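You operate a simulated robot arm through the tools that you are given. There is no shell and no other tool. Be economical: measure what you need, move in short steps, check, and stop when the job is done.

You run a simulated robot arm. Do the job below in one go: nothing can be reset, and whatever is moved stays where it is left.

Task
The slide resistor's meter has tripped: peg out, grip to MAX, drop the flag, then prove 0.2 A.
Fine: orange peg to REST first, then the grip, then the yellow button for the flag; peg to ON for the proof, within 0.03 A for two seconds; grip back at MAX before the peg goes to REST; no new trip. All other pegs, plugs, probes, cells, spools, bulbs and markers stay put.

It is judged by the outcome, as a careful person would: the job done as asked, and still so three seconds after it is handed in. It fails if anything else is knocked over, pushed out of place, dropped, spilled or broken.

Robot
A 7-joint arm with a fingered hand on a trunk, on a base that drives. Base frame: it is fixed to the floor where the robot stands at the start and does not move with it; the origin is under the middle of the robot, x ahead of it, y to its left, z up; the surface under the hand at the start is at about z = 800. Lengths are in mm, angles in rad, forces in N, time in s.
With the tool pointing down near the work surface it reaches from about 340 to 760 mm from the robot's upright axis, wherever it stands. Its first joint turns from -2.897 to 2.897 rad. Places, roughly: ON hole by the slide resistor [500, -100, 800]; REST hole by the slide resistor [500, -200, 800]; black peg [-4750, 0, 750]; black plug on the plug board (3x3x4 cm) [-1400, -3900, 800]; black probe [-4250, 250, 750]; blue cell [-3500, 250, 750]; blue peg [-1250, -4000, 750]; blue spool [-1500, 250, 750]; brown cell [-2000, 0, 750]; brown peg [-1750, 0, 750]; brown probe [-2000, 250, 750]; green cell [-3500, 250, 750]; green peg [-1500, 0, 750]; green spool [-1500, 250, 750]; grey cell [-1750, -250, 750]; grey peg [-1250, 0, 750]. Payload 4 kg.
Tool frame: the origin (TCP) lies between the finger pads and is the grasp point; the fingertips stand 26 mm ahead of it; z points along the fingers, y is the line along which they close. The gripper opens to 132 mm. The gripper's body begins 73 mm behind the TCP. The gripper is a hand of 4 fingers: y runs from the thumb to the fingers, the wrist lies at [0, 0, -239] in the tool frame, and closing takes about 1.5 s.
Orientation is told as [roll, pitch, yaw] about the base's x, y, z axes, in that order, counted from this pose: with the fingers straight down and closing along the base's y, the tool's x points along the base's -x, its y along +y and its z along -z.

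Tools
- The arm moves only by the tool servo_tool. Its argument "motion" is a list of rows, each a list of 6 numbers: the shift along the base's x, y, z in mm, then the turn, a rotation vector about the base's x, y, z in rad. In form: [[x, y, z, wx, wy, wz], ...]. A call has 1 to 20 rows; each row shifts and turns the commanded pose from where the row before left it. "fingers" is the closure, from 0 (fully open) to 1 (shut), set as the call begins (left out, the last holds). Each row takes 0.2 s and may step no farther than 50 mm and 0.15 rad from the row before; otherwise, or with a gripper value out of range, the whole call is refused. A pose out of reach is approached as far as the arm can. The call stops where the force on the tool passes 40 N (or 10 N more than at its start, if that is more) or the arm is blocked; 0.2 s more then pass. The fingers move at their own pace (about 72 mm/s each) and stop on an object; they squeeze with about 31 N. The grip force told is the motor's: it shows also when the fingers shut on nothing. Time passes only in rows, and 0.2 s behind the last, so rows that do not move let the fingers close. It gives the time, the measured TCP pose, the force on the tool (base axes), the opening and the grip force at its end, in the units of the frame above (readings bear some noise), with the torque about the TCP (base axes, N m) and any sound that the robot's microphone picked up.
- Cameras (640 x 400 px; columns grow to the right, rows downward): "scene" is now at [12, 118.1, 1528.6]; the picture's right is [-0.45, -0.89, 0.00], its down [-0.65, 0.33, -0.68] and it looks along [0.61, -0.30, -0.73] (base axes); focal length 270 px, centre (320, 200). "wrist" rides on the gripper at [68, 2, -97] in the tool frame; the picture's right is [-0.03, 1.00, 0.00], its down [-0.82, -0.02, -0.58] and it looks along [-0.58, -0.01, 0.82] (tool axes); focal length 270 px, centre (320, 200). There is no depth. A picture from a camera that has moved, and an enlarged one, comes with that camera's place and axes in the base frame and with its lens.
- snapshot(camera): a new picture of that camera. It takes no simulated time.
- lift_body(by): slides the trunk up (or, below 0, down) by that many mm; the arm and the scene camera ride with it, the base frame stays. It gives what a move gives, with no picture.
- drive_base(legs): drives the robot by 1 to 6 legs, each [ahead, turn to the left] in mm and rad, along the robot's own axes; the way and the turn of a leg run together, so that a leg with both is an arc; at most 1500 mm and 3.142 rad a leg. The arm and the cameras ride along, it lands a little off, and it stops where it bumps. It gives what a move gives.
- set_fingers(finger1, finger2, finger3, thumb_bend): sets how far each is bent, from 0 (flat) to 100 (curled in); at 30 the hand is open as for a grip, at 70 the pads meet at the TCP. One left out holds its place. A second passes; each finger stops where it meets its share of the squeeze, and holds until it gets a number again. A gripper value or a shape takes the hand back. It gives what a move gives, with no picture; readings hold the bend of each and the force on the fingers (four entries, about 0 where the hand has none), thumb and palm.
- preshape(shape): the hand has 4 fingers and takes this shape, open, in about a second: jaw (thumb against the fingers, like two jaws); tri (thumb and two fingers); tip (a fingertip pinch); poke (one finger out to press); point (the index stretched); flat (the hand flat); cup (the hand cupped); fist (a fist). The gripper value then closes the fingers along that shape, each until it touches; the sizes above hold for jaw. It gives what a move gives, with no picture.
- turn_head(pan, tilt): turns the head with the scene camera to pan (to the left, within 2.705 rad either way) and tilt (down, from -0.506 to 1.204), counted from straight ahead of the robot. It gives what a move gives.
- zoom(camera, box): a new picture of the part [left, top, right, bottom] of that camera's present view, enlarged. It takes no simulated time.
- sign_off(): hands the job in; it is judged then, once.

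Go step by step. Nothing tells you exact positions but the pictures and the camera data: compare them with the known pose of the tool, close in by small moves and look again before you grip or let go. The budget is 120 turns and 98 pictures, counting those below and the enlarged ones. Unless the task says otherwise, let go and move clear before handing in, and close with one line.

The tools are called by a JSON object that holds its "api" and its "payload". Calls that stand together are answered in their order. servo_tool: Moves the arm, as the interface text tells. Its arguments: {"type":"object","properties":{"motion":{"type":"array","items":{"type":"array","items":{"type":"number"}}},"fingers":{"type":"number"}},"required":["motion"]} The other tools are called the same way: lift_body (by) slides the trunk up or down; preshape (shape) gives the hand a shape; set_fingers (finger1, finger2, finger3, thumb_bend) moves the fingers one by one; drive_base (legs) drives the base; turn_head (pan, tilt) turns the head that bears the scene camera; snapshot (camera) takes a picture; zoom (camera, box) takes an enlarged picture of a part of a camera's view; sign_off () hands the job in.

At the start:

```text
time_s: 0.0
eef_pos: [414.2, -327.2, 1123.0]
orientation: [0.0, 0.0, -0.001]
wrist_force: [-0.3, -0.3, -0.1]
moment: [0.0, -0.04, 0.01]
width: 131.8
grip_force: 0.1
shape: jaw
bend: [30.0, 30.0, 30.0, 30.0]
finger forces: [0.0, 0.1, 0.0, 0.1, 0.1, 0.1]
trunk travel left (down, up): [-500.0, 90.0]
robot x, y, heading: [-1.0, -2.7, 0.003]
head pan, tilt: [-0.464, 0.82]
```

scene: 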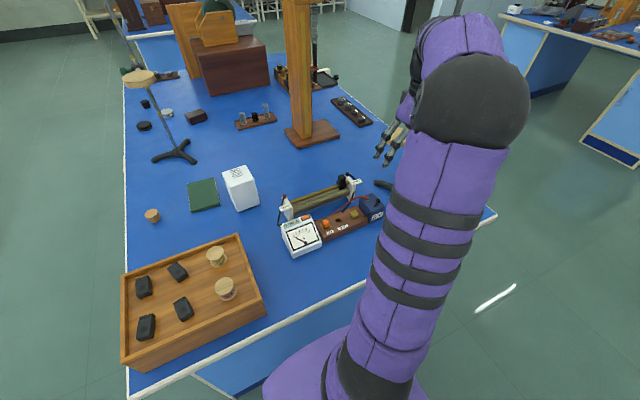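
wrist: 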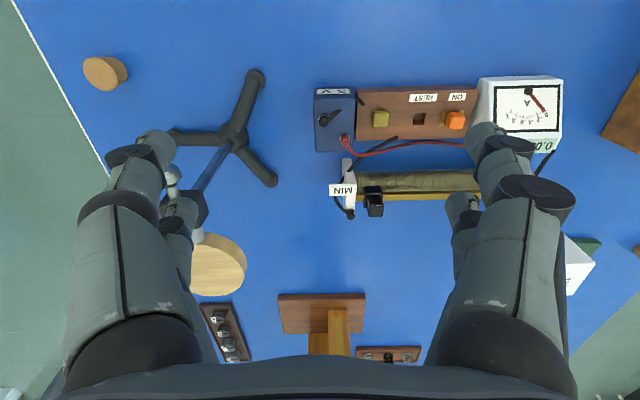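

I see the slide resistor with the meter, a board with an orange peg, a REST hole, and a yellow button. I'll zoom in to read the details.

{"api": "zoom", "payload": {"camera": "scene", "box": [260, 160, 420, 260]}}

{"api": "zoom", "payload": {"camera": "wrist", "box": [300, 60, 580, 235]}}

```text
4.00 times, centred on (340, 210) of scene
camera zoom: at [12.0, 118.1, 1528.6], right [-0.45, -0.89, 0.0], down [-0.65, 0.33, -0.68], along [0.61, -0.3, -0.73], focal length 1079 px, centre (240, 160)
```

zoom: 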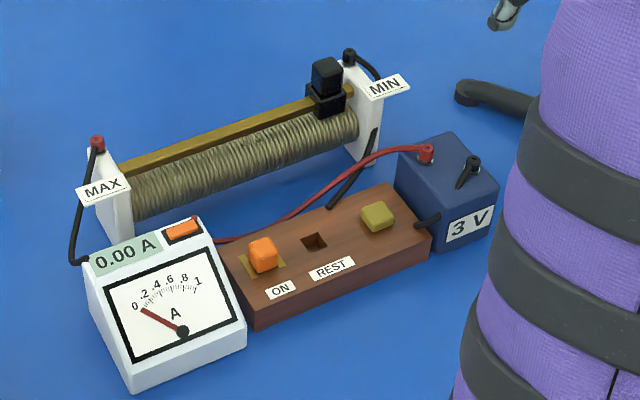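

```text
2.29 times, centred on (440, 148) of wrist
camera zoom: at [346.0, -325.8, 1218.7], right [0.03, 1.0, 0.0], down [0.82, -0.02, 0.58], along [0.58, -0.01, -0.82], focal length 618 px, centre (46, 320)
```

zoom: 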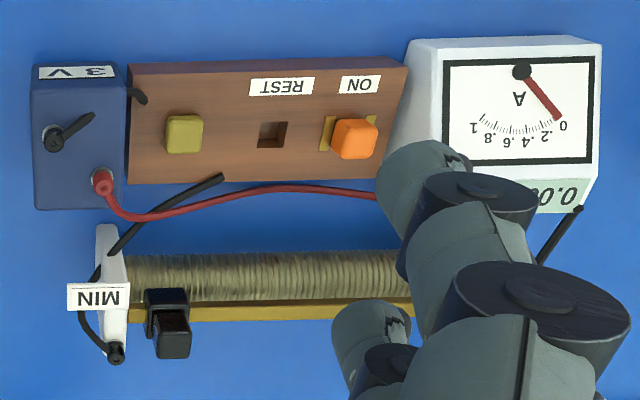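

Peg is about (480,-138), REST hole about (483,-184), button about (477,-241), and the slider grip is near MIN at about (587,-252). I'll shape the hand to a fingertip pinch and turn it so it closes along x, staying high.

{"api": "preshape", "payload": {"shape": "tip"}}

{"api": "servo_tool", "payload": {"motion": [[6, 12, 0, 0, 0, 0.1428], [6, 12, 0, 0, 0, 0.1428], [6, 12, 0, 0, 0, 0.1428], [6, 12, 0, 0, 0, 0.1428], [6, 12, 0, 0, 0, 0.1428], [6, 12, 0, 0, 0, 0.1428], [6, 12, 0, 0, 0, 0.1428], [6, 12, 0, 0, 0, 0.1428], [6, 12, 0, 0, 0, 0.1428], [6, 12, 0, 0, 0, 0.1428], [6, 12, 0, 0, 0, 0.1428], [0, 0, 0, 0, 0, 0], [0, 0, 0, 0, 0, 0]]}}

{"api": "snapshot", "payload": {"camera": "wrist"}}

{"api": "snapshot", "payload": {"camera": "scene"}}

```text
time_s: 0.9
eef_pos: [414.4, -328.2, 1122.3]
orientation: [0.001, 0.001, -0.002]
wrist_force: [-0.6, 0.3, 0.3]
moment: [-0.01, 0.02, -0.01]
width: 132.1
grip_force: 0.1
shape: tip
bend: [30.0, 30.0, 30.0, 30.0]
finger forces: [0.1, 0.1, 0.0, 0.0, 0.0, 0.1]
trunk travel left (down, up): [-500.0, 90.0]
robot x, y, heading: [0.2, -0.8, 0.001]
head pan, tilt: [-0.464, 0.82]
```

```text
time_s: 3.7
eef_pos: [479.9, -194.5, 1123.1]
orientation: [-0.001, 0.0, 1.57]
wrist_force: [0.9, 0.2, -0.1]
moment: [0.03, -0.03, -0.03]
width: 131.9
grip_force: 0.0
shape: tip
bend: [30.0, 30.0, 30.0, 30.0]
finger forces: [0.0, 0.1, 0.0, 0.0, 0.0, 0.1]
trunk travel left (down, up): [-500.0, 90.0]
robot x, y, heading: [0.2, -3.9, -0.002]
head pan, tilt: [-0.464, 0.82]
```

```text
93 pictures are left
camera wrist: at [478.1, -263.7, 1220.0], right [-1.0, 0.03, 0.0], down [0.02, 0.82, 0.58], along [0.01, 0.58, -0.82], focal length 270 px, centre (320, 200)
```

wrist: 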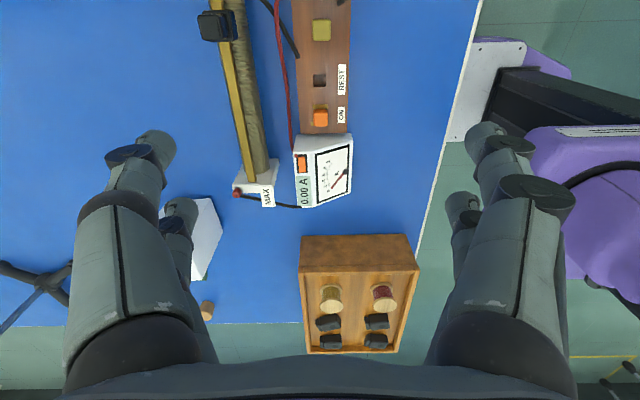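

```text
92 pictures are left
camera scene: at [11.9, 118.2, 1528.6], right [-0.45, -0.89, 0.0], down [-0.65, 0.33, -0.68], along [0.61, -0.3, -0.73], focal length 270 px, centre (320, 200)
```

scene: 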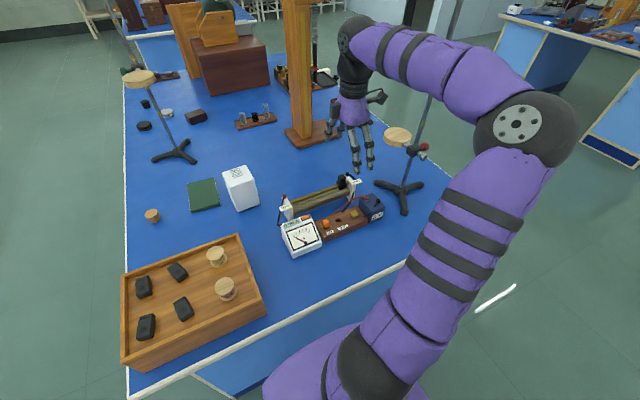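

The board is aligned with y and the image centre corresponds to the TCP. I'll close the fingers up here to learn how the tips meet.

{"api": "servo_tool", "payload": {"motion": [[0, 25, -30, 0, 0, 0], [0, 25, -30, 0, 0, 0], [0, 0, 0, 0, 0, 0], [0, 0, 0, 0, 0, 0], [0, 0, 0, 0, 0, 0], [0, 0, 0, 0, 0, 0], [0, 0, 0, 0, 0, 0]], "fingers": 0.75}}

{"api": "snapshot", "payload": {"camera": "wrist"}}

{"api": "zoom", "payload": {"camera": "scene", "box": [260, 80, 420, 260]}}

```text
time_s: 5.3
eef_pos: [479.5, -145.3, 1062.7]
orientation: [-0.001, 0.001, 1.571]
wrist_force: [-0.3, -1.2, 0.1]
moment: [-0.02, -0.01, -0.02]
width: 33.6
grip_force: 0.0
shape: tip
bend: [73.0, 73.0, 73.0, 70.0]
finger forces: [0.1, 0.0, 0.1, 0.0, 0.0, 0.0]
trunk travel left (down, up): [-500.0, 90.0]
robot x, y, heading: [0.0, 1.1, 0.001]
head pan, tilt: [-0.464, 0.82]
```

```text
91 pictures are left
camera wrist: at [478.5, -213.8, 1159.5], right [-1.0, 0.03, 0.0], down [0.02, 0.82, 0.58], along [0.01, 0.58, -0.82], focal length 270 px, centre (320, 200)
```

wrist: 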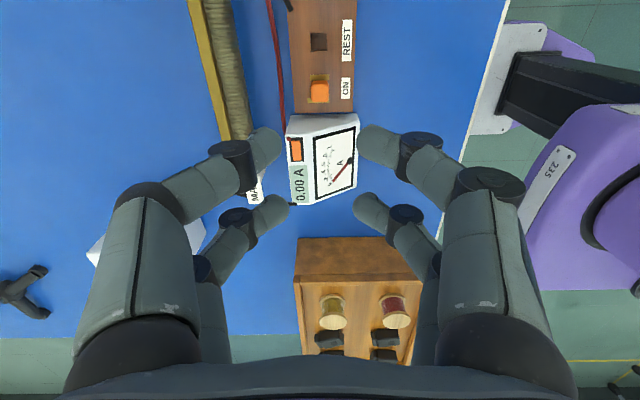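

```text
2.22 times, centred on (340, 170) of scene
camera zoom: at [12.0, 118.1, 1528.6], right [-0.45, -0.89, 0.0], down [-0.65, 0.33, -0.68], along [0.61, -0.3, -0.73], focal length 599 px, centre (276, 267)
```

zoom: 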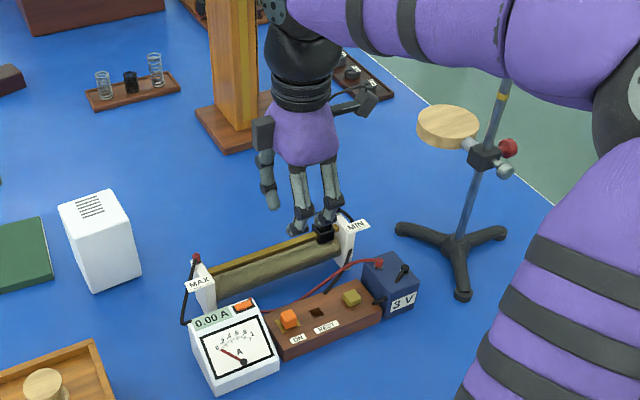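

The hand shows two pairs of fingers; I need to see it more clearly before choosing how to grip.

{"api": "zoom", "payload": {"camera": "scene", "box": [310, 110, 374, 150]}}

{"api": "servo_tool", "payload": {"motion": [[0, 0, 0, 0, 0, 0], [0, 0, 0, 0, 0, 0], [0, 0, 0, 0, 0, 0], [0, 0, 0, 0, 0, 0]], "fingers": 1.0}}

{"api": "snapshot", "payload": {"camera": "wrist"}}

```text
10.00 times, centred on (342, 130) of scene
camera zoom: at [12.0, 118.1, 1528.6], right [-0.45, -0.89, 0.0], down [-0.65, 0.33, -0.68], along [0.61, -0.3, -0.73], focal length 2697 px, centre (100, 900)
```

zoom: 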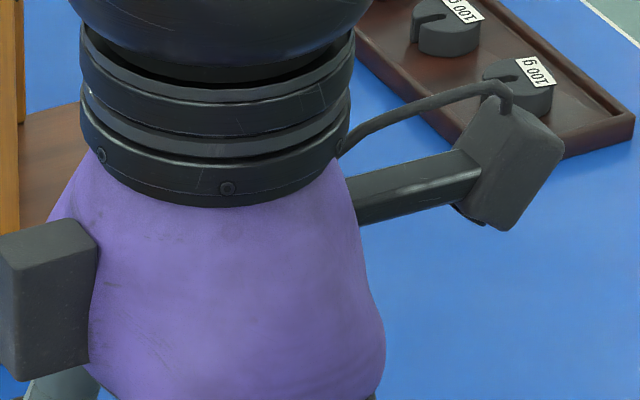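

```text
time_s: 6.3
eef_pos: [478.9, -143.5, 1063.7]
orientation: [0.001, -0.001, 1.572]
wrist_force: [-0.1, 0.3, -0.7]
moment: [0.0, -0.01, 0.03]
width: 0.0
grip_force: 30.6
shape: tip
bend: [62.0, 63.0, 63.0, 70.0]
finger forces: [0.0, 0.0, 0.1, 0.0, 0.0, 0.0]
trunk travel left (down, up): [-500.0, 90.0]
robot x, y, heading: [-1.0, -3.0, 0.0]
head pan, tilt: [-0.464, 0.82]
```

```text
88 pictures are left
camera wrist: at [478.5, -213.7, 1159.5], right [-1.0, 0.03, 0.0], down [0.02, 0.82, 0.58], along [0.01, 0.58, -0.82], focal length 270 px, centre (320, 200)
```

wrist: 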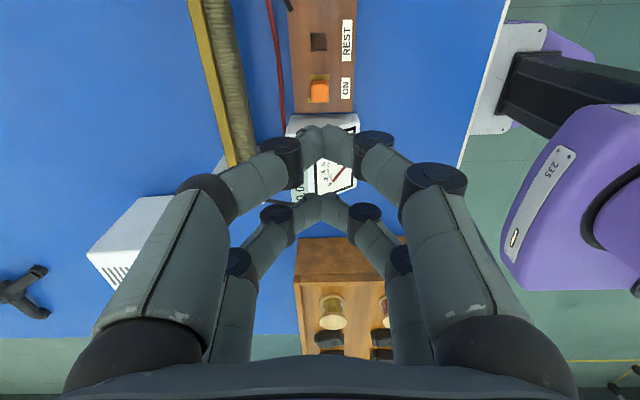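

The pads meet as two parallel pairs about ±16 mm either side of the TCP. I'll view the hand from the side and test how individual fingers map.

{"api": "set_fingers", "payload": {"finger1": 10, "finger2": 70, "finger3": 40, "thumb_bend": 70}}

{"api": "snapshot", "payload": {"camera": "wrist"}}

{"api": "zoom", "payload": {"camera": "scene", "box": [300, 120, 428, 200]}}

```text
time_s: 7.3
eef_pos: [480.6, -146.1, 1062.7]
orientation: [-0.001, -0.001, 1.572]
wrist_force: [-0.3, -0.6, 0.0]
moment: [-0.03, -0.01, -0.01]
width: 87.5
grip_force: 0.0
shape: fingers
bend: [10.0, 70.0, 40.0, 70.0]
finger forces: [0.0, 0.1, 0.0, 0.1, 0.1, 0.0]
trunk travel left (down, up): [-500.0, 90.0]
robot x, y, heading: [3.9, -1.5, -0.003]
head pan, tilt: [-0.464, 0.82]
```

```text
87 pictures are left
camera wrist: at [478.5, -213.7, 1159.5], right [-1.0, 0.03, 0.0], down [0.02, 0.82, 0.58], along [0.01, 0.58, -0.82], focal length 270 px, centre (320, 200)
```

wrist: 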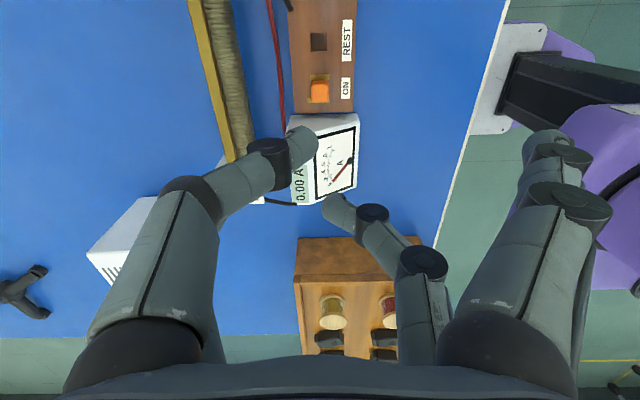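

```text
5.00 times, centred on (364, 160) of scene
camera zoom: at [12.0, 118.1, 1528.6], right [-0.45, -0.89, 0.0], down [-0.65, 0.33, -0.68], along [0.61, -0.3, -0.73], focal length 1348 px, centre (100, 400)
```

zoom: 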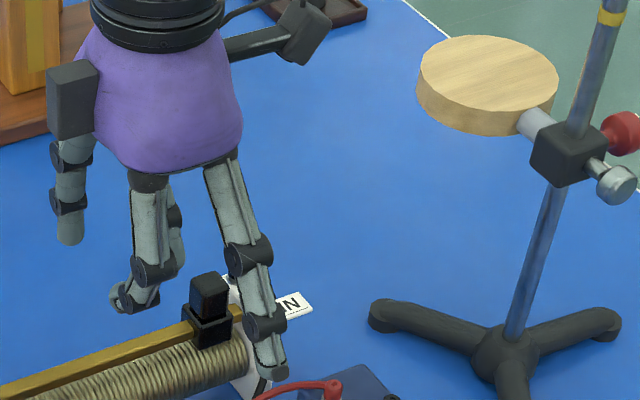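

Upper pair is thumb plus finger1, the lower pair is finger2 plus finger3, and a fixed spur hangs on the tool's -x side, now toward the meter. I'll turn to yaw -90 so the spur points away from the meter and the thumb/finger1 pinch is on the meter side.

{"api": "servo_tool", "payload": {"motion": [[0, 0, 0, 0, 0, -0.1496], [0, 0, 0, 0, 0, -0.1496], [0, 0, 0, 0, 0, -0.1496], [0, 0, 0, 0, 0, -0.1496], [0, 0, 0, 0, 0, -0.1496], [0, 0, 0, 0, 0, -0.1496], [0, 0, 0, 0, 0, -0.1496], [0, 0, 0, 0, 0, -0.1496], [0, 0, 0, 0, 0, -0.1496], [0, 0, 0, 0, 0, -0.1496], [0, 0, 0, 0, 0, -0.1496], [0, 0, 0, 0, 0, -0.1496], [0, 0, 0, 0, 0, -0.1496], [0, 0, 0, 0, 0, -0.1496], [0, 0, 0, 0, 0, -0.1496], [0, 0, 0, 0, 0, -0.1496], [0, 0, 0, 0, 0, -0.1496], [0, 0, 0, 0, 0, -0.1496], [0, 0, 0, 0, 0, -0.1496], [0, 0, 0, 0, 0, -0.1496]]}}

{"api": "servo_tool", "payload": {"motion": [[0, 0, 0, 0, 0, -0.1496], [0, -15, -50, 0, 0, 0], [0, 0, -30, 0, 0, 0], [0, 0, 0, 0, 0, 0]]}}

{"api": "set_fingers", "payload": {"finger1": 55, "finger2": 50, "finger3": 50, "thumb_bend": 55}}

{"api": "snapshot", "payload": {"camera": "wrist"}}

{"api": "zoom", "payload": {"camera": "scene", "box": [260, 140, 420, 240]}}

```text
time_s: 11.5
eef_pos: [479.7, -145.4, 1062.3]
orientation: [-0.001, -0.002, -1.424]
wrist_force: [-0.7, 0.0, -1.0]
moment: [0.03, -0.06, 0.01]
width: 87.6
grip_force: 0.1
shape: fingers
bend: [10.0, 70.0, 40.0, 70.0]
finger forces: [0.0, 0.0, 0.0, 0.0, 0.1, 0.1]
trunk travel left (down, up): [-500.0, 90.0]
robot x, y, heading: [1.1, -1.0, 0.0]
head pan, tilt: [-0.464, 0.82]
```

```text
refused: row 2 steps farther than a row can; nothing moved
```

```text
time_s: 12.5
eef_pos: [480.6, -144.9, 1062.1]
orientation: [-0.001, 0.001, -1.42]
wrist_force: [-0.2, -0.6, 0.4]
moment: [0.03, 0.01, -0.03]
width: 49.1
grip_force: 0.0
shape: fingers
bend: [55.0, 50.0, 50.0, 55.0]
finger forces: [0.0, 0.1, 0.0, 0.0, 0.0, 0.0]
trunk travel left (down, up): [-500.0, 90.0]
robot x, y, heading: [-1.9, 1.3, 0.003]
head pan, tilt: [-0.464, 0.82]
```

```text
85 pictures are left
camera wrist: at [471.6, -77.5, 1158.2], right [0.99, 0.12, 0.0], down [0.1, -0.81, 0.58], along [0.07, -0.57, -0.82], focal length 270 px, centre (320, 200)
```

wrist: 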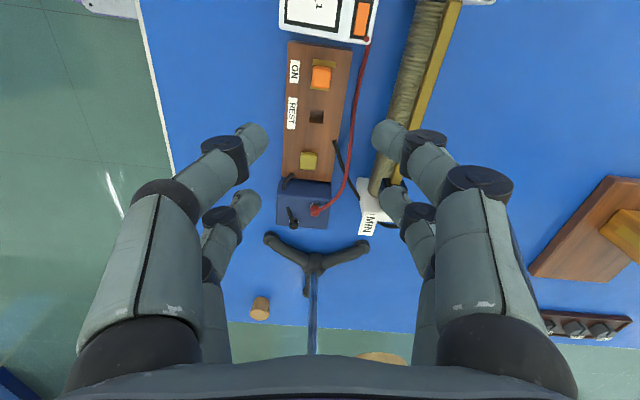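

```text
4.00 times, centred on (340, 190) of scene
camera zoom: at [12.0, 118.1, 1528.6], right [-0.45, -0.89, 0.0], down [-0.65, 0.33, -0.68], along [0.61, -0.3, -0.73], focal length 1079 px, centre (240, 240)
```

zoom: 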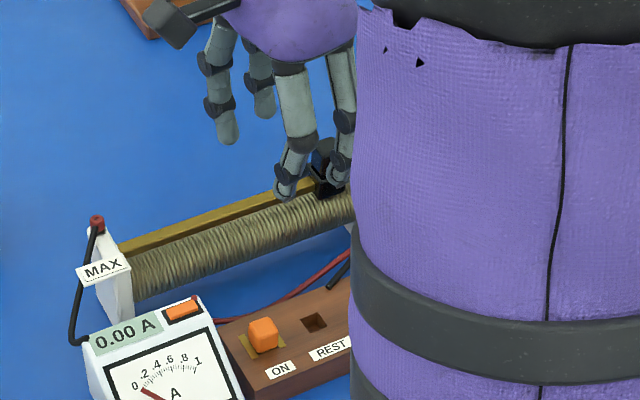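

Clear view now. I'll finish the turn and lower to about z=960 with the pinch pair lined up over the peg.

{"api": "servo_tool", "payload": {"motion": [[0, 0, 0, 0, 0, -0.148], [0, -10, -40, 0, 0, 0], [0, 0, -40, 0, 0, 0], [0, 0, -20, 0, 0, 0], [0, 0, 0, 0, 0, 0], [0, 0, 0, 0, 0, 0]]}}

{"api": "snapshot", "payload": {"camera": "wrist"}}

{"api": "zoom", "payload": {"camera": "scene", "box": [260, 140, 420, 240]}}

```text
time_s: 13.9
eef_pos: [480.5, -154.9, 962.0]
orientation: [0.001, 0.002, -1.569]
wrist_force: [0.1, -1.3, -0.1]
moment: [-0.02, -0.04, -0.03]
width: 49.0
grip_force: 0.0
shape: fingers
bend: [55.0, 50.0, 50.0, 55.0]
finger forces: [0.1, 0.0, 0.0, 0.0, 0.0, 0.0]
trunk travel left (down, up): [-500.0, 90.0]
robot x, y, heading: [1.7, 0.9, 0.001]
head pan, tilt: [-0.464, 0.82]
```

```text
83 pictures are left
camera wrist: at [481.7, -87.4, 1058.5], right [1.0, -0.02, 0.0], down [-0.02, -0.82, 0.58], along [-0.01, -0.58, -0.82], focal length 270 px, centre (320, 200)
```

wrist: 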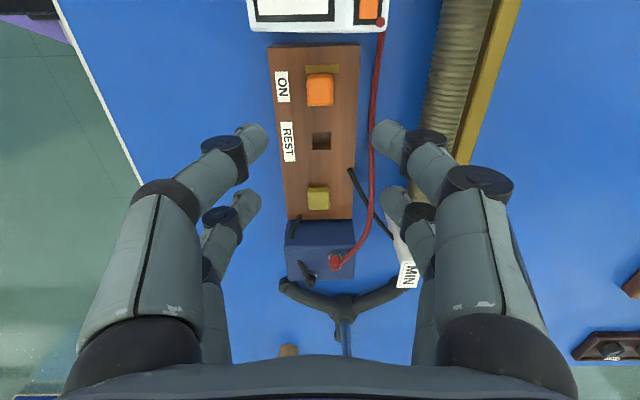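

```text
4.00 times, centred on (340, 190) of scene
camera zoom: at [11.9, 118.1, 1528.6], right [-0.45, -0.89, 0.0], down [-0.65, 0.33, -0.68], along [0.61, -0.3, -0.73], focal length 1079 px, centre (240, 240)
```

zoom: 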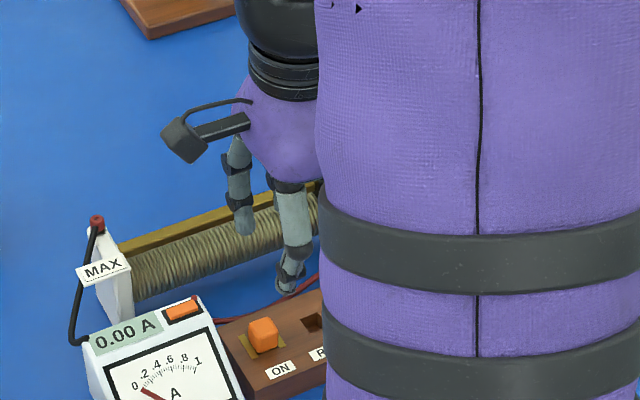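

{"api": "zoom", "payload": {"camera": "wrist", "box": [256, 40, 384, 120]}}

{"api": "zoom", "payload": {"camera": "scene", "box": [310, 210, 342, 230]}}

```text
5.00 times, centred on (320, 80) of wrist
camera zoom: at [481.7, -87.4, 1058.5], right [1.0, -0.02, 0.0], down [-0.02, -0.82, 0.58], along [-0.01, -0.58, -0.82], focal length 1351 px, centre (320, 800)
```

zoom: 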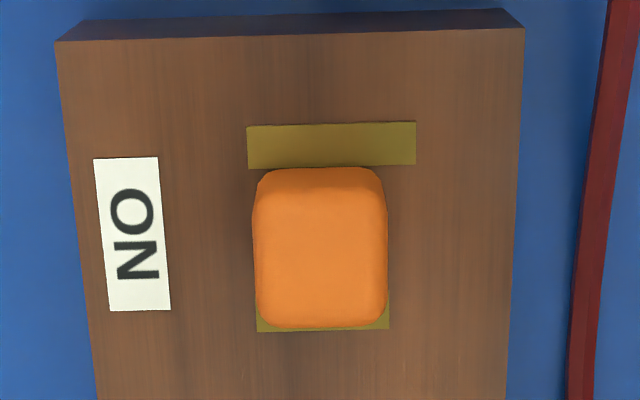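

```text
16.00 times, centred on (326, 220) of scene
camera zoom: at [11.9, 118.1, 1528.6], right [-0.45, -0.89, 0.0], down [-0.65, 0.33, -0.68], along [0.61, -0.3, -0.73], focal length 4315 px, centre (224, -120)
```

zoom: 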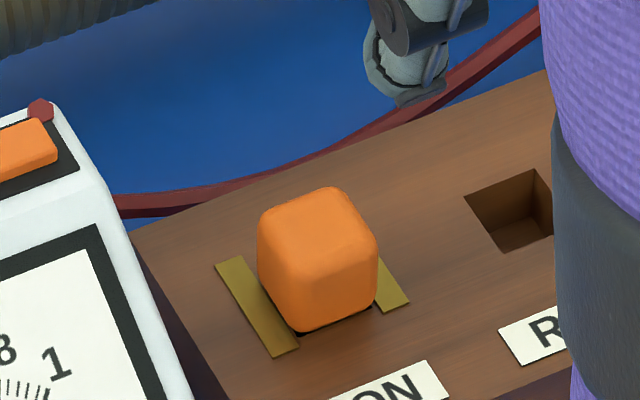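

Triangulation gives board top z≈828 and the peg head centred at about (480,-138.5,839), roughly 22 mm cube. The pinch pair sits about 18 mm to +y of the TCP, so I'll lower to z≈900 and check alignment.

{"api": "servo_tool", "payload": {"motion": [[0, -1, -30, 0, 0, 0], [0, 0, -30, 0, 0, 0], [0, 0, 0, 0, 0, 0]]}}

{"api": "snapshot", "payload": {"camera": "wrist"}}

{"api": "zoom", "payload": {"camera": "scene", "box": [294, 190, 358, 230]}}

```text
time_s: 14.7
eef_pos: [479.7, -157.6, 902.9]
orientation: [0.001, 0.0, -1.569]
wrist_force: [-0.4, 0.8, -0.5]
moment: [-0.01, 0.0, 0.02]
width: 49.3
grip_force: 0.1
shape: fingers
bend: [55.0, 50.0, 50.0, 55.0]
finger forces: [0.1, 0.0, 0.0, 0.0, 0.1, 0.0]
trunk travel left (down, up): [-500.0, 90.0]
robot x, y, heading: [3.0, -0.2, -0.001]
head pan, tilt: [-0.464, 0.82]
```

```text
79 pictures are left
camera wrist: at [481.6, -88.6, 998.7], right [1.0, -0.02, 0.0], down [-0.02, -0.82, 0.58], along [-0.01, -0.58, -0.82], focal length 270 px, centre (320, 200)
```

wrist: 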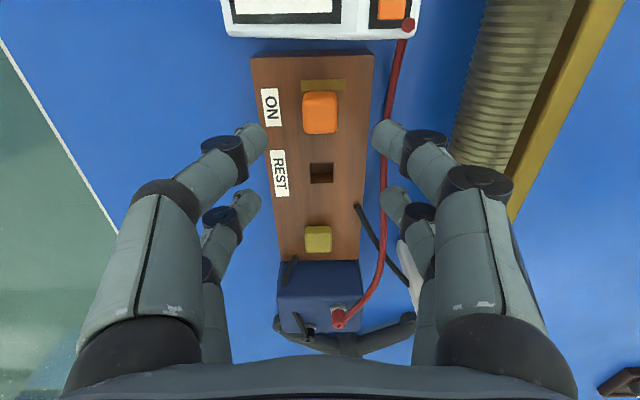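

```text
10.00 times, centred on (326, 210) of scene
camera zoom: at [12.2, 118.1, 1528.6], right [-0.45, -0.89, 0.0], down [-0.65, 0.33, -0.68], along [0.61, -0.3, -0.73], focal length 2697 px, centre (260, 100)
```

zoom: 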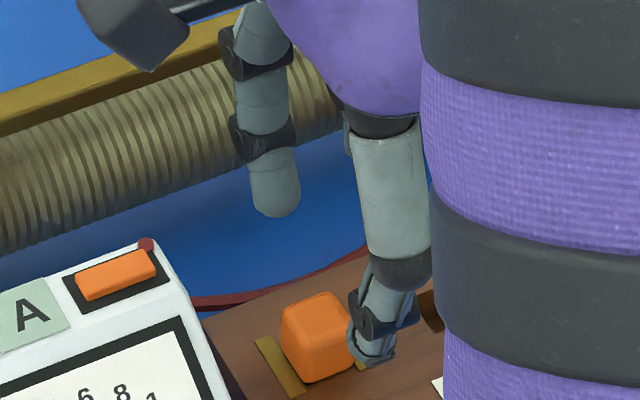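

Alignment is good (peg at about y=-138.7, x≈481). I'll narrow the fingers and go down to grip height.

{"api": "set_fingers", "payload": {"finger1": 60, "finger2": 58, "finger3": 58, "thumb_bend": 60}}

{"api": "servo_tool", "payload": {"motion": [[1, 0, -20, 0, 0, 0], [0, 0, -10, 0, 0, 0], [0, 0, -6, 0, 0, 0], [0, 0, -4, 0, 0, 0], [0, 0, 0, 0, 0, 0]]}}

{"api": "snapshot", "payload": {"camera": "wrist"}}

{"api": "zoom", "payload": {"camera": "scene", "box": [294, 190, 358, 230]}}

```text
time_s: 15.7
eef_pos: [479.7, -156.5, 902.2]
orientation: [0.001, -0.001, -1.569]
wrist_force: [0.2, -0.1, 0.0]
moment: [0.01, 0.01, -0.02]
width: 33.1
grip_force: 0.1
shape: fingers
bend: [60.0, 57.0, 57.0, 60.0]
finger forces: [0.0, 0.1, 0.1, 0.0, 0.0, 0.1]
trunk travel left (down, up): [-500.0, 90.0]
robot x, y, heading: [-3.1, -4.8, -0.0]
head pan, tilt: [-0.464, 0.82]
```

```text
time_s: 16.9
eef_pos: [481.5, -155.7, 862.1]
orientation: [-0.001, 0.0, -1.568]
wrist_force: [-0.1, 0.4, 1.8]
moment: [-0.04, 0.11, -0.02]
width: 33.1
grip_force: 1.5
shape: fingers
bend: [60.0, 57.0, 57.0, 60.0]
finger forces: [0.1, 0.0, 2.1, 0.0, 0.0, 0.1]
trunk travel left (down, up): [-500.0, 90.0]
robot x, y, heading: [1.9, -2.6, -0.0]
head pan, tilt: [-0.464, 0.82]
```

```text
77 pictures are left
camera wrist: at [483.0, -87.6, 958.7], right [1.0, -0.02, 0.0], down [-0.02, -0.82, 0.58], along [-0.01, -0.58, -0.82], focal length 270 px, centre (320, 200)
```

wrist: 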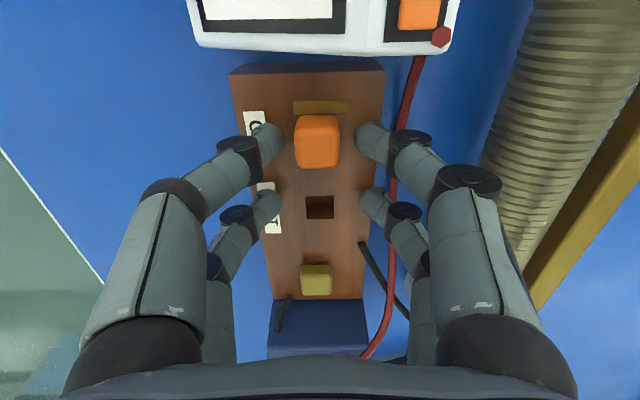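

```text
10.00 times, centred on (326, 210) of scene
camera zoom: at [11.8, 118.2, 1528.7], right [-0.45, -0.89, 0.0], down [-0.65, 0.33, -0.68], along [0.61, -0.3, -0.73], focal length 2697 px, centre (260, 100)
```

zoom: 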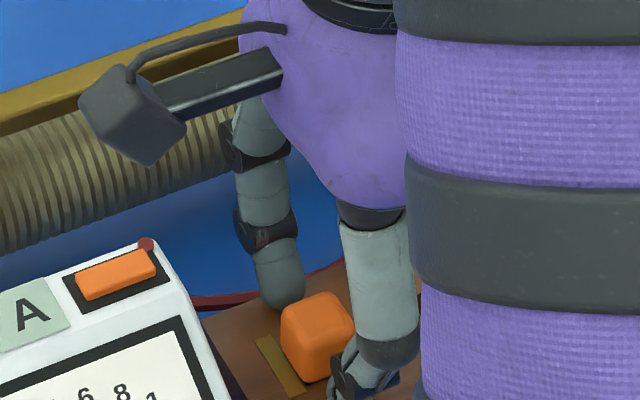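

The peg is centred between thumb and finger1, and finger3 lightly touches the board. I'll lift 3 mm and pinch with thumb and finger1 only.

{"api": "servo_tool", "payload": {"motion": [[0, 0, 3, 0, 0, 0], [0, 0, 0, 0, 0, 0]]}}

{"api": "set_fingers", "payload": {"finger1": 72, "thumb_bend": 72}}

{"api": "snapshot", "payload": {"camera": "wrist"}}

```text
time_s: 17.5
eef_pos: [481.0, -156.2, 866.0]
orientation: [0.0, 0.001, -1.57]
wrist_force: [-0.8, -0.2, 0.5]
moment: [-0.02, 0.0, -0.02]
width: 33.1
grip_force: 0.0
shape: fingers
bend: [60.0, 57.0, 57.0, 60.0]
finger forces: [0.0, 0.0, 0.0, 0.0, 0.0, 0.0]
trunk travel left (down, up): [-500.0, 90.0]
robot x, y, heading: [0.7, 0.1, -0.004]
head pan, tilt: [-0.464, 0.82]
```

```text
time_s: 18.5
eef_pos: [481.3, -157.4, 865.5]
orientation: [0.0, 0.001, -1.569]
wrist_force: [-0.4, -0.2, -1.0]
moment: [-0.03, 0.01, -0.01]
width: 16.6
grip_force: 6.6
shape: fingers
bend: [67.0, 57.0, 57.0, 68.0]
finger forces: [6.9, 0.0, 0.1, 0.0, 6.9, 0.1]
trunk travel left (down, up): [-500.0, 90.0]
robot x, y, heading: [-0.1, -1.7, 0.001]
head pan, tilt: [-0.464, 0.82]
```

```text
75 pictures are left
camera wrist: at [482.9, -88.0, 961.9], right [1.0, -0.02, 0.0], down [-0.02, -0.82, 0.58], along [-0.01, -0.58, -0.82], focal length 270 px, centre (320, 200)
```

wrist: 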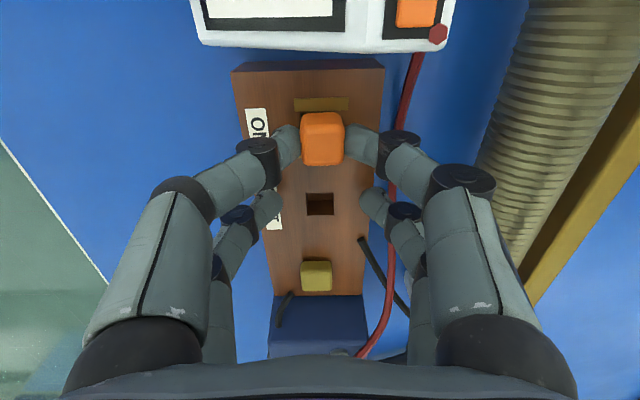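

The peg is pinched (6.9 N each side). I'll lift slowly.

{"api": "servo_tool", "payload": {"motion": [[0, 0, 5, 0, 0, 0], [0, 0, 5, 0, 0, 0], [0, 0, 10, 0, 0, 0], [0, 0, 10, 0, 0, 0], [0, 0, 10, 0, 0, 0], [0, 0, 0, 0, 0, 0]]}}

{"api": "snapshot", "payload": {"camera": "wrist"}}

{"api": "zoom", "payload": {"camera": "scene", "box": [270, 170, 366, 230]}}

```text
time_s: 19.9
eef_pos: [481.7, -157.8, 905.8]
orientation: [0.0, 0.0, -1.568]
wrist_force: [0.0, 0.5, -0.8]
moment: [-0.03, -0.01, 0.02]
width: 16.2
grip_force: 7.2
shape: fingers
bend: [67.0, 57.0, 57.0, 68.0]
finger forces: [7.0, 0.1, 0.1, 0.0, 6.8, 0.0]
trunk travel left (down, up): [-500.0, 90.0]
robot x, y, heading: [2.0, 1.0, -0.002]
head pan, tilt: [-0.464, 0.82]
```

```text
74 pictures are left
camera wrist: at [483.1, -88.7, 1001.3], right [1.0, -0.02, 0.0], down [-0.02, -0.82, 0.58], along [-0.01, -0.58, -0.82], focal length 270 px, centre (320, 200)
```

wrist: 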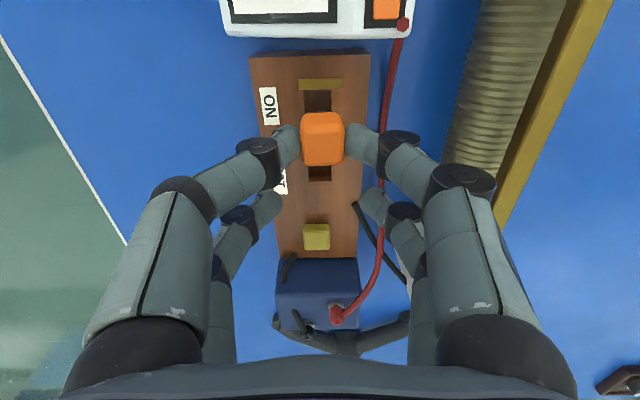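

```text
6.67 times, centred on (318, 200) of scene
camera zoom: at [12.0, 118.1, 1528.6], right [-0.45, -0.89, 0.0], down [-0.65, 0.33, -0.68], along [0.61, -0.3, -0.73], focal length 1798 px, centre (333, 200)
```

zoom: 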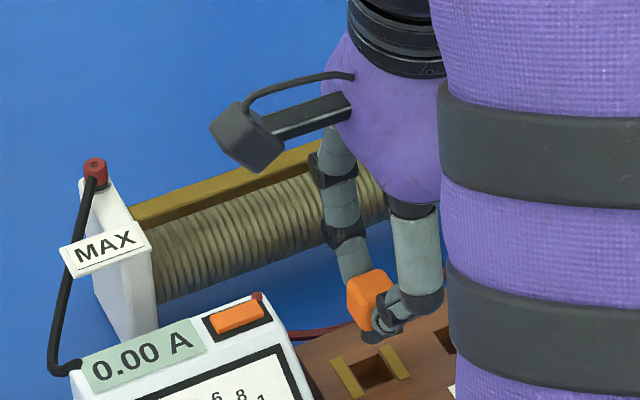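

Peg is out. I'll zoom to measure the ON→REST spacing accurately.

{"api": "zoom", "payload": {"camera": "wrist", "box": [240, 60, 400, 260]}}

{"api": "servo_tool", "payload": {"motion": [[0, 0, 30, 0, 0, 0], [0, 0, 10, 0, 0, 0], [0, 0, 0, 0, 0, 0]]}}

{"api": "zoom", "payload": {"camera": "wrist", "box": [240, 30, 400, 130]}}

{"api": "zoom", "payload": {"camera": "wrist", "box": [240, 100, 400, 200]}}

```text
2.00 times, centred on (320, 160) of wrist
camera zoom: at [483.1, -88.7, 1001.3], right [1.0, -0.02, 0.0], down [-0.02, -0.82, 0.58], along [-0.01, -0.58, -0.82], focal length 541 px, centre (320, 280)
```

zoom: 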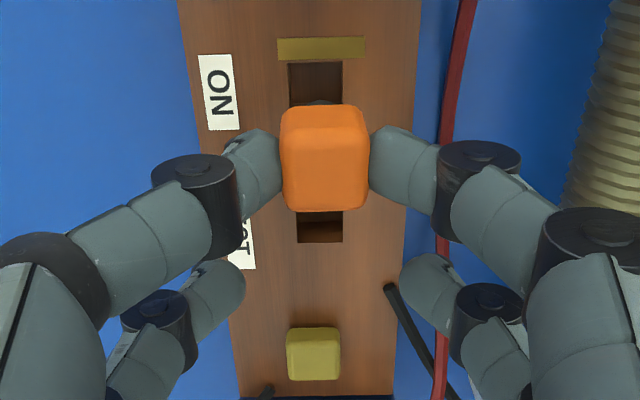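

```text
time_s: 20.7
eef_pos: [481.3, -156.7, 944.9]
orientation: [0.001, 0.0, -1.57]
wrist_force: [0.1, -0.3, -0.3]
moment: [0.02, -0.01, -0.04]
width: 16.3
grip_force: 7.2
shape: fingers
bend: [67.0, 57.0, 57.0, 68.0]
finger forces: [6.9, 0.1, 0.1, 0.0, 6.9, 0.1]
trunk travel left (down, up): [-500.0, 90.0]
robot x, y, heading: [1.7, -3.9, -0.001]
head pan, tilt: [-0.464, 0.82]
```

```text
4.00 times, centred on (320, 80) of wrist
camera zoom: at [483.8, -88.3, 1041.3], right [1.0, -0.02, 0.0], down [-0.02, -0.82, 0.58], along [-0.01, -0.58, -0.82], focal length 1081 px, centre (320, 680)
```

zoom: 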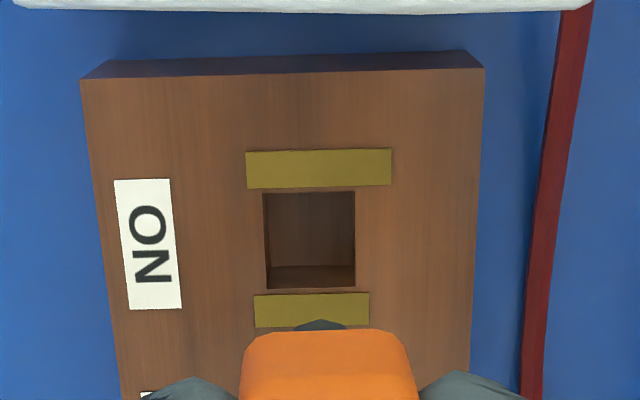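

```text
4.00 times, centred on (320, 150) of wrist
camera zoom: at [483.8, -88.3, 1041.3], right [1.0, -0.02, 0.0], down [-0.02, -0.82, 0.58], along [-0.01, -0.58, -0.82], focal length 1081 px, centre (320, 400)
```

zoom: 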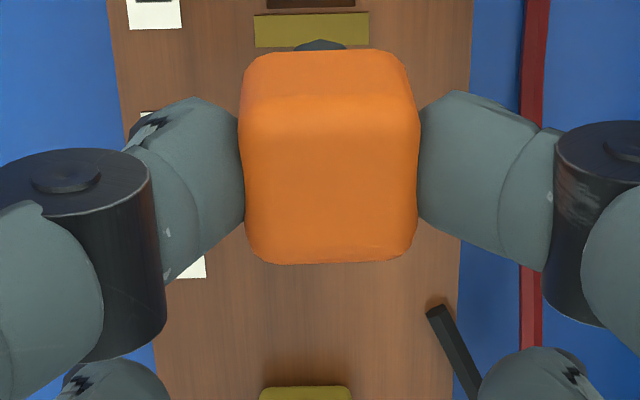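

ON hole centre measures y≈-138.4 and REST ≈-185.9. I'll shift by -48 and check that the REST hole shows at the same pixels as the ON hole did.

{"api": "servo_tool", "payload": {"motion": [[0, -24, 0, 0, 0, 0], [0, -24, 0, 0, 0, 0], [0, 0, 0, 0, 0, 0], [0, 0, 0, 0, 0, 0]]}}

{"api": "zoom", "payload": {"camera": "wrist", "box": [240, 30, 400, 130]}}

```text
time_s: 21.7
eef_pos: [481.4, -204.6, 944.7]
orientation: [0.001, 0.0, -1.569]
wrist_force: [-0.6, 0.4, -0.9]
moment: [0.0, -0.03, 0.01]
width: 16.1
grip_force: 6.7
shape: fingers
bend: [67.0, 57.0, 57.0, 68.0]
finger forces: [6.9, 0.0, 0.1, 0.1, 6.9, 0.1]
trunk travel left (down, up): [-500.0, 90.0]
robot x, y, heading: [1.2, -0.0, 0.003]
head pan, tilt: [-0.464, 0.82]
```

```text
4.00 times, centred on (320, 80) of wrist
camera zoom: at [482.9, -136.8, 1041.8], right [1.0, -0.02, 0.0], down [-0.02, -0.82, 0.58], along [-0.01, -0.58, -0.82], focal length 1081 px, centre (320, 680)
```

zoom: 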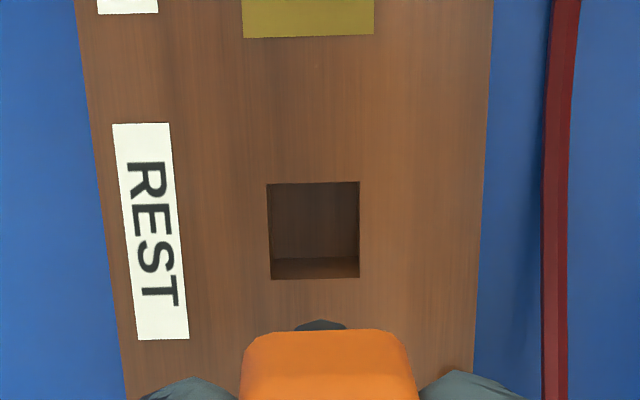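

The REST hole shows about 1.8 mm to +y and 0.8 mm to +x of the ON match, so I'll correct and recheck.

{"api": "servo_tool", "payload": {"motion": [[0.8, 1.8, 0, 0, 0, 0], [0, 0, 0, 0, 0, 0], [0, 0, 0, 0, 0, 0]]}}

{"api": "zoom", "payload": {"camera": "wrist", "box": [240, 30, 400, 130]}}

```text
time_s: 22.5
eef_pos: [481.7, -203.3, 946.3]
orientation: [0.0, 0.0, -1.569]
wrist_force: [0.0, 0.1, 0.2]
moment: [-0.03, -0.04, 0.04]
width: 16.4
grip_force: 7.3
shape: fingers
bend: [67.0, 57.0, 57.0, 68.0]
finger forces: [7.0, 0.0, 0.1, 0.1, 6.9, 0.1]
trunk travel left (down, up): [-500.0, 90.0]
robot x, y, heading: [-0.1, 2.1, 0.001]
head pan, tilt: [-0.464, 0.82]
```

```text
4.00 times, centred on (320, 80) of wrist
camera zoom: at [484.0, -134.5, 1041.8], right [1.0, -0.02, 0.0], down [-0.02, -0.82, 0.58], along [-0.01, -0.58, -0.82], focal length 1081 px, centre (320, 680)
```

zoom: 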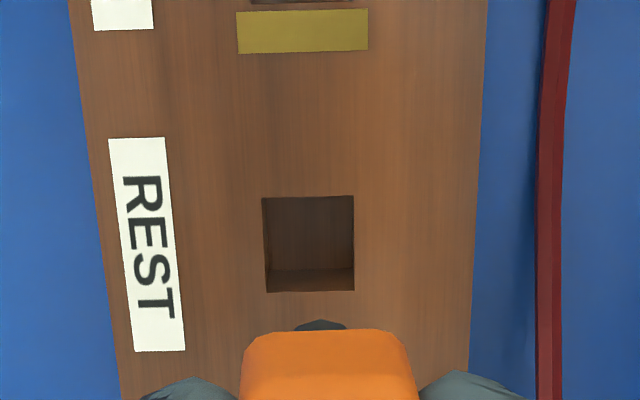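

Nearly exact; a 0.5 mm correction, then I descend with force watching.

{"api": "servo_tool", "payload": {"motion": [[0, -0.5, 0, 0, 0, 0], [0, 0, -20, 0, 0, 0], [0, 0, -15, 0, 0, 0], [0, 0, -5, 0, 0, 0], [0, 0, -5, 0, 0, 0], [0, 0, -5, 0, 0, 0], [0, 0, -5, 0, 0, 0], [0, 0, 0, 0, 0, 0]]}}

{"api": "snapshot", "payload": {"camera": "wrist"}}

```text
time_s: 24.3
eef_pos: [482.2, -202.4, 889.8]
orientation: [0.0, 0.0, -1.57]
wrist_force: [-0.6, -0.1, -0.2]
moment: [-0.05, 0.01, -0.02]
width: 15.8
grip_force: 7.0
shape: fingers
bend: [67.0, 57.0, 57.0, 68.0]
finger forces: [6.8, 0.0, 0.0, 0.1, 6.9, 0.1]
trunk travel left (down, up): [-500.0, 90.0]
robot x, y, heading: [-1.8, 2.4, -0.003]
head pan, tilt: [-0.464, 0.82]
```

```text
67 pictures are left
camera wrist: at [484.0, -134.4, 987.0], right [1.0, -0.02, 0.0], down [-0.02, -0.82, 0.58], along [-0.01, -0.58, -0.82], focal length 270 px, centre (320, 200)
```

wrist: 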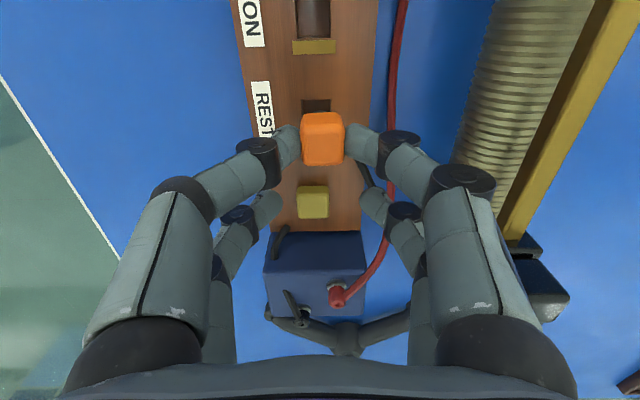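

{"api": "servo_tool", "payload": {"motion": [[0, 0, -4, 0, 0, 0], [0, 0, -4, 0, 0, 0], [0, 0, -4, 0, 0, 0], [0, 0, -4, 0, 0, 0], [0, 0, -4, 0, 0, 0], [0, 0, -3, 0, 0, 0], [0, 0, 0, 0, 0, 0]]}}

{"api": "snapshot", "payload": {"camera": "wrist"}}

```text
time_s: 25.9
eef_pos: [482.2, -202.1, 867.7]
orientation: [-0.001, -0.001, -1.568]
wrist_force: [0.3, 0.4, -0.4]
moment: [-0.02, 0.0, 0.01]
width: 16.2
grip_force: 6.8
shape: fingers
bend: [67.0, 57.0, 57.0, 68.0]
finger forces: [6.9, 0.0, 0.0, 0.2, 6.8, 0.0]
trunk travel left (down, up): [-500.0, 90.0]
robot x, y, heading: [-4.2, -0.7, -0.004]
head pan, tilt: [-0.464, 0.82]
```

```text
66 pictures are left
camera wrist: at [484.1, -134.4, 963.3], right [1.0, -0.02, 0.0], down [-0.02, -0.82, 0.58], along [-0.01, -0.58, -0.82], focal length 270 px, centre (320, 200)
```

wrist: 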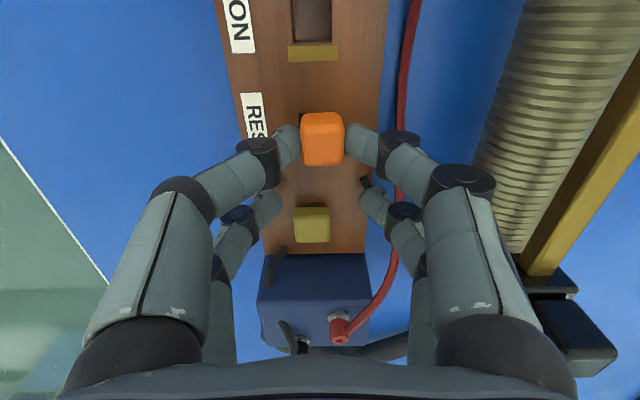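

No resistance, so the peg is in the hole. I'll go down the last bit until it seats, then release thumb and finger1.

{"api": "servo_tool", "payload": {"motion": [[0, 0, -1.5, 0, 0, 0], [0, 0, -1, 0, 0, 0], [0, 0, 0, 0, 0, 0]]}}

{"api": "set_fingers", "payload": {"finger1": 60, "thumb_bend": 60}}

{"api": "servo_tool", "payload": {"motion": [[0, 0, 10, 0, 0, 0], [0, 0, 40, 0, 0, 0], [0, 0, 30, 0, 0, 0], [0, 0, 0, 0, 0, 0]]}}

{"api": "snapshot", "payload": {"camera": "wrist"}}

```text
time_s: 26.7
eef_pos: [481.8, -203.5, 864.0]
orientation: [0.001, 0.001, -1.569]
wrist_force: [0.1, -0.5, -0.2]
moment: [0.01, 0.02, 0.02]
width: 16.2
grip_force: 6.8
shape: fingers
bend: [67.0, 57.0, 57.0, 68.0]
finger forces: [6.9, 0.0, 0.0, 0.0, 6.9, 0.0]
trunk travel left (down, up): [-500.0, 90.0]
robot x, y, heading: [0.9, 1.8, 0.001]
head pan, tilt: [-0.464, 0.82]
```

```text
time_s: 27.7
eef_pos: [481.8, -202.9, 864.0]
orientation: [0.001, 0.001, -1.568]
wrist_force: [-0.2, -1.0, 0.5]
moment: [0.01, 0.03, 0.02]
width: 31.8
grip_force: 0.2
shape: fingers
bend: [60.0, 57.0, 57.0, 60.0]
finger forces: [0.1, 0.0, 0.1, 0.1, 0.0, 0.0]
trunk travel left (down, up): [-500.0, 90.0]
robot x, y, heading: [-0.2, 0.1, -0.003]
head pan, tilt: [-0.464, 0.82]
```

```text
time_s: 28.7
eef_pos: [479.5, -201.9, 943.6]
orientation: [0.0, -0.001, -1.569]
wrist_force: [-0.2, -0.6, -0.5]
moment: [0.02, -0.04, -0.02]
width: 31.9
grip_force: 0.1
shape: fingers
bend: [60.0, 57.0, 57.0, 60.0]
finger forces: [0.1, 0.1, 0.0, 0.1, 0.2, 0.0]
trunk travel left (down, up): [-500.0, 90.0]
robot x, y, heading: [-3.2, 1.0, 0.005]
head pan, tilt: [-0.464, 0.82]
```

```text
65 pictures are left
camera wrist: at [482.1, -133.9, 1040.1], right [1.0, -0.02, 0.0], down [-0.02, -0.82, 0.58], along [-0.01, -0.58, -0.82], focal length 270 px, centre (320, 200)
```

wrist: 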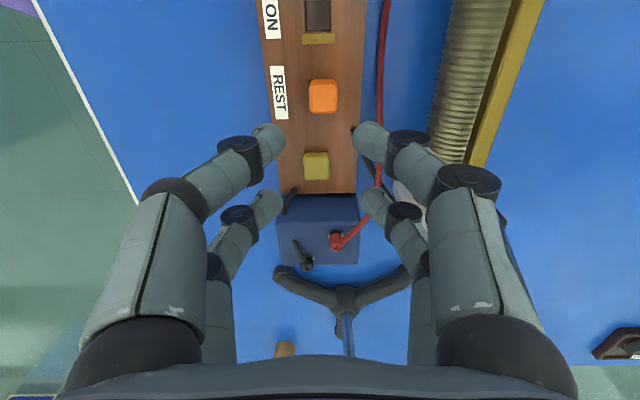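

Peg is in REST. Next the slider grip: I'll move over it high and look.

{"api": "servo_tool", "payload": {"motion": [[25, 10, 40, 0, 0, 0], [40, 10, 20, 0, 0, 0], [38, 10, 0, 0, 0, 0], [0, 0, 0, 0, 0, 0]]}}

{"api": "snapshot", "payload": {"camera": "wrist"}}

{"api": "snapshot", "payload": {"camera": "scene"}}

```text
time_s: 29.7
eef_pos: [585.4, -171.4, 1005.7]
orientation: [-0.001, 0.001, -1.57]
wrist_force: [-0.2, 0.6, -1.0]
moment: [0.0, -0.01, -0.03]
width: 32.1
grip_force: 0.0
shape: fingers
bend: [60.0, 57.0, 57.0, 60.0]
finger forces: [0.1, 0.1, 0.0, 0.0, 0.0, 0.0]
trunk travel left (down, up): [-500.0, 90.0]
robot x, y, heading: [0.9, 1.1, 0.0]
head pan, tilt: [-0.464, 0.82]
```

```text
64 pictures are left
camera wrist: at [587.6, -103.3, 1101.6], right [1.0, -0.02, 0.0], down [-0.02, -0.82, 0.58], along [-0.01, -0.58, -0.82], focal length 270 px, centre (320, 200)
```

wrist: 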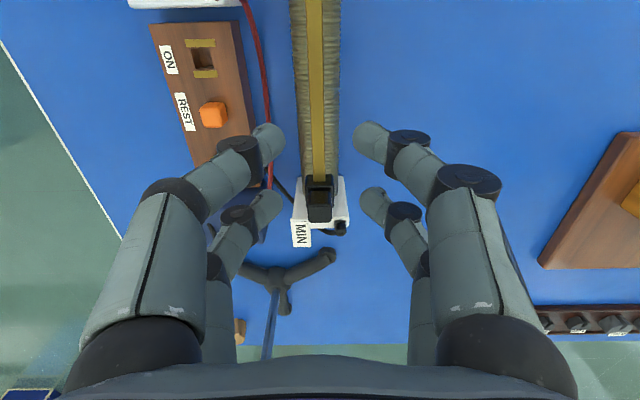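

```text
63 pictures are left
camera scene: at [12.4, 118.2, 1528.6], right [-0.45, -0.89, 0.0], down [-0.65, 0.33, -0.68], along [0.61, -0.3, -0.73], focal length 270 px, centre (320, 200)
```

scene: 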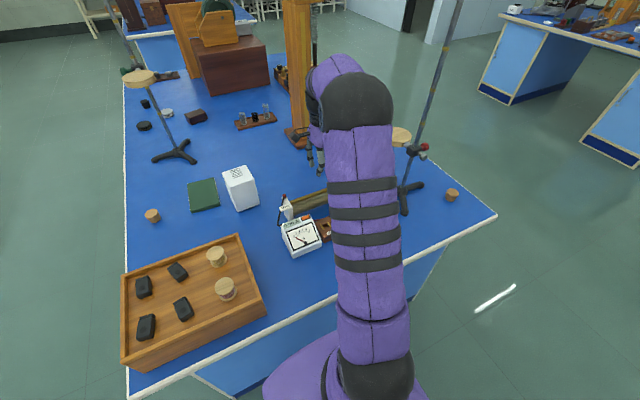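

{"api": "zoom", "payload": {"camera": "wrist", "box": [272, 150, 368, 260]}}

{"api": "zoom", "payload": {"camera": "wrist", "box": [260, 0, 380, 75]}}

```text
3.64 times, centred on (320, 205) of wrist
camera zoom: at [587.6, -103.3, 1101.6], right [1.0, -0.02, 0.0], down [-0.02, -0.82, 0.58], along [-0.01, -0.58, -0.82], focal length 983 px, centre (320, 182)
```

zoom: 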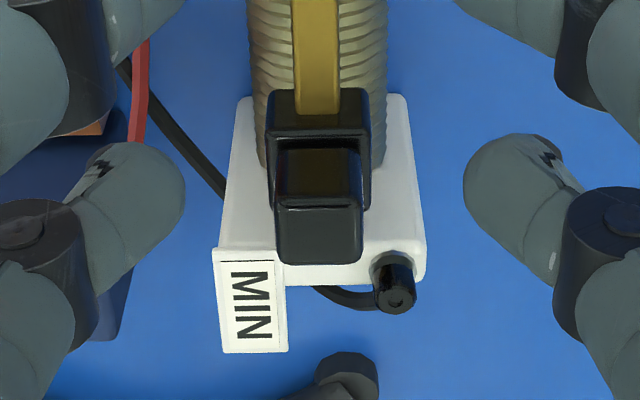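

```text
5.33 times, centred on (320, 38) of wrist
camera zoom: at [587.6, -103.3, 1101.6], right [1.0, -0.02, 0.0], down [-0.02, -0.82, 0.58], along [-0.01, -0.58, -0.82], focal length 1442 px, centre (320, 1067)
```

zoom: 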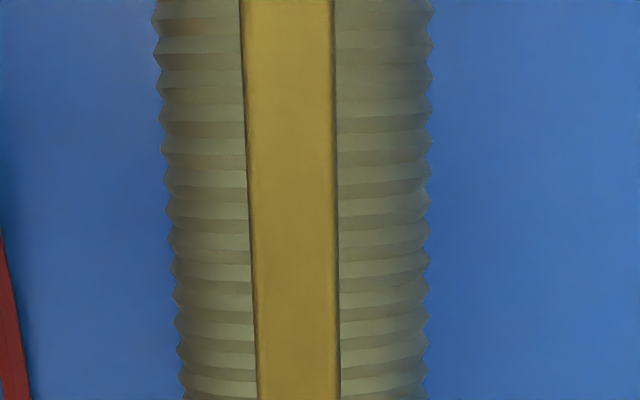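

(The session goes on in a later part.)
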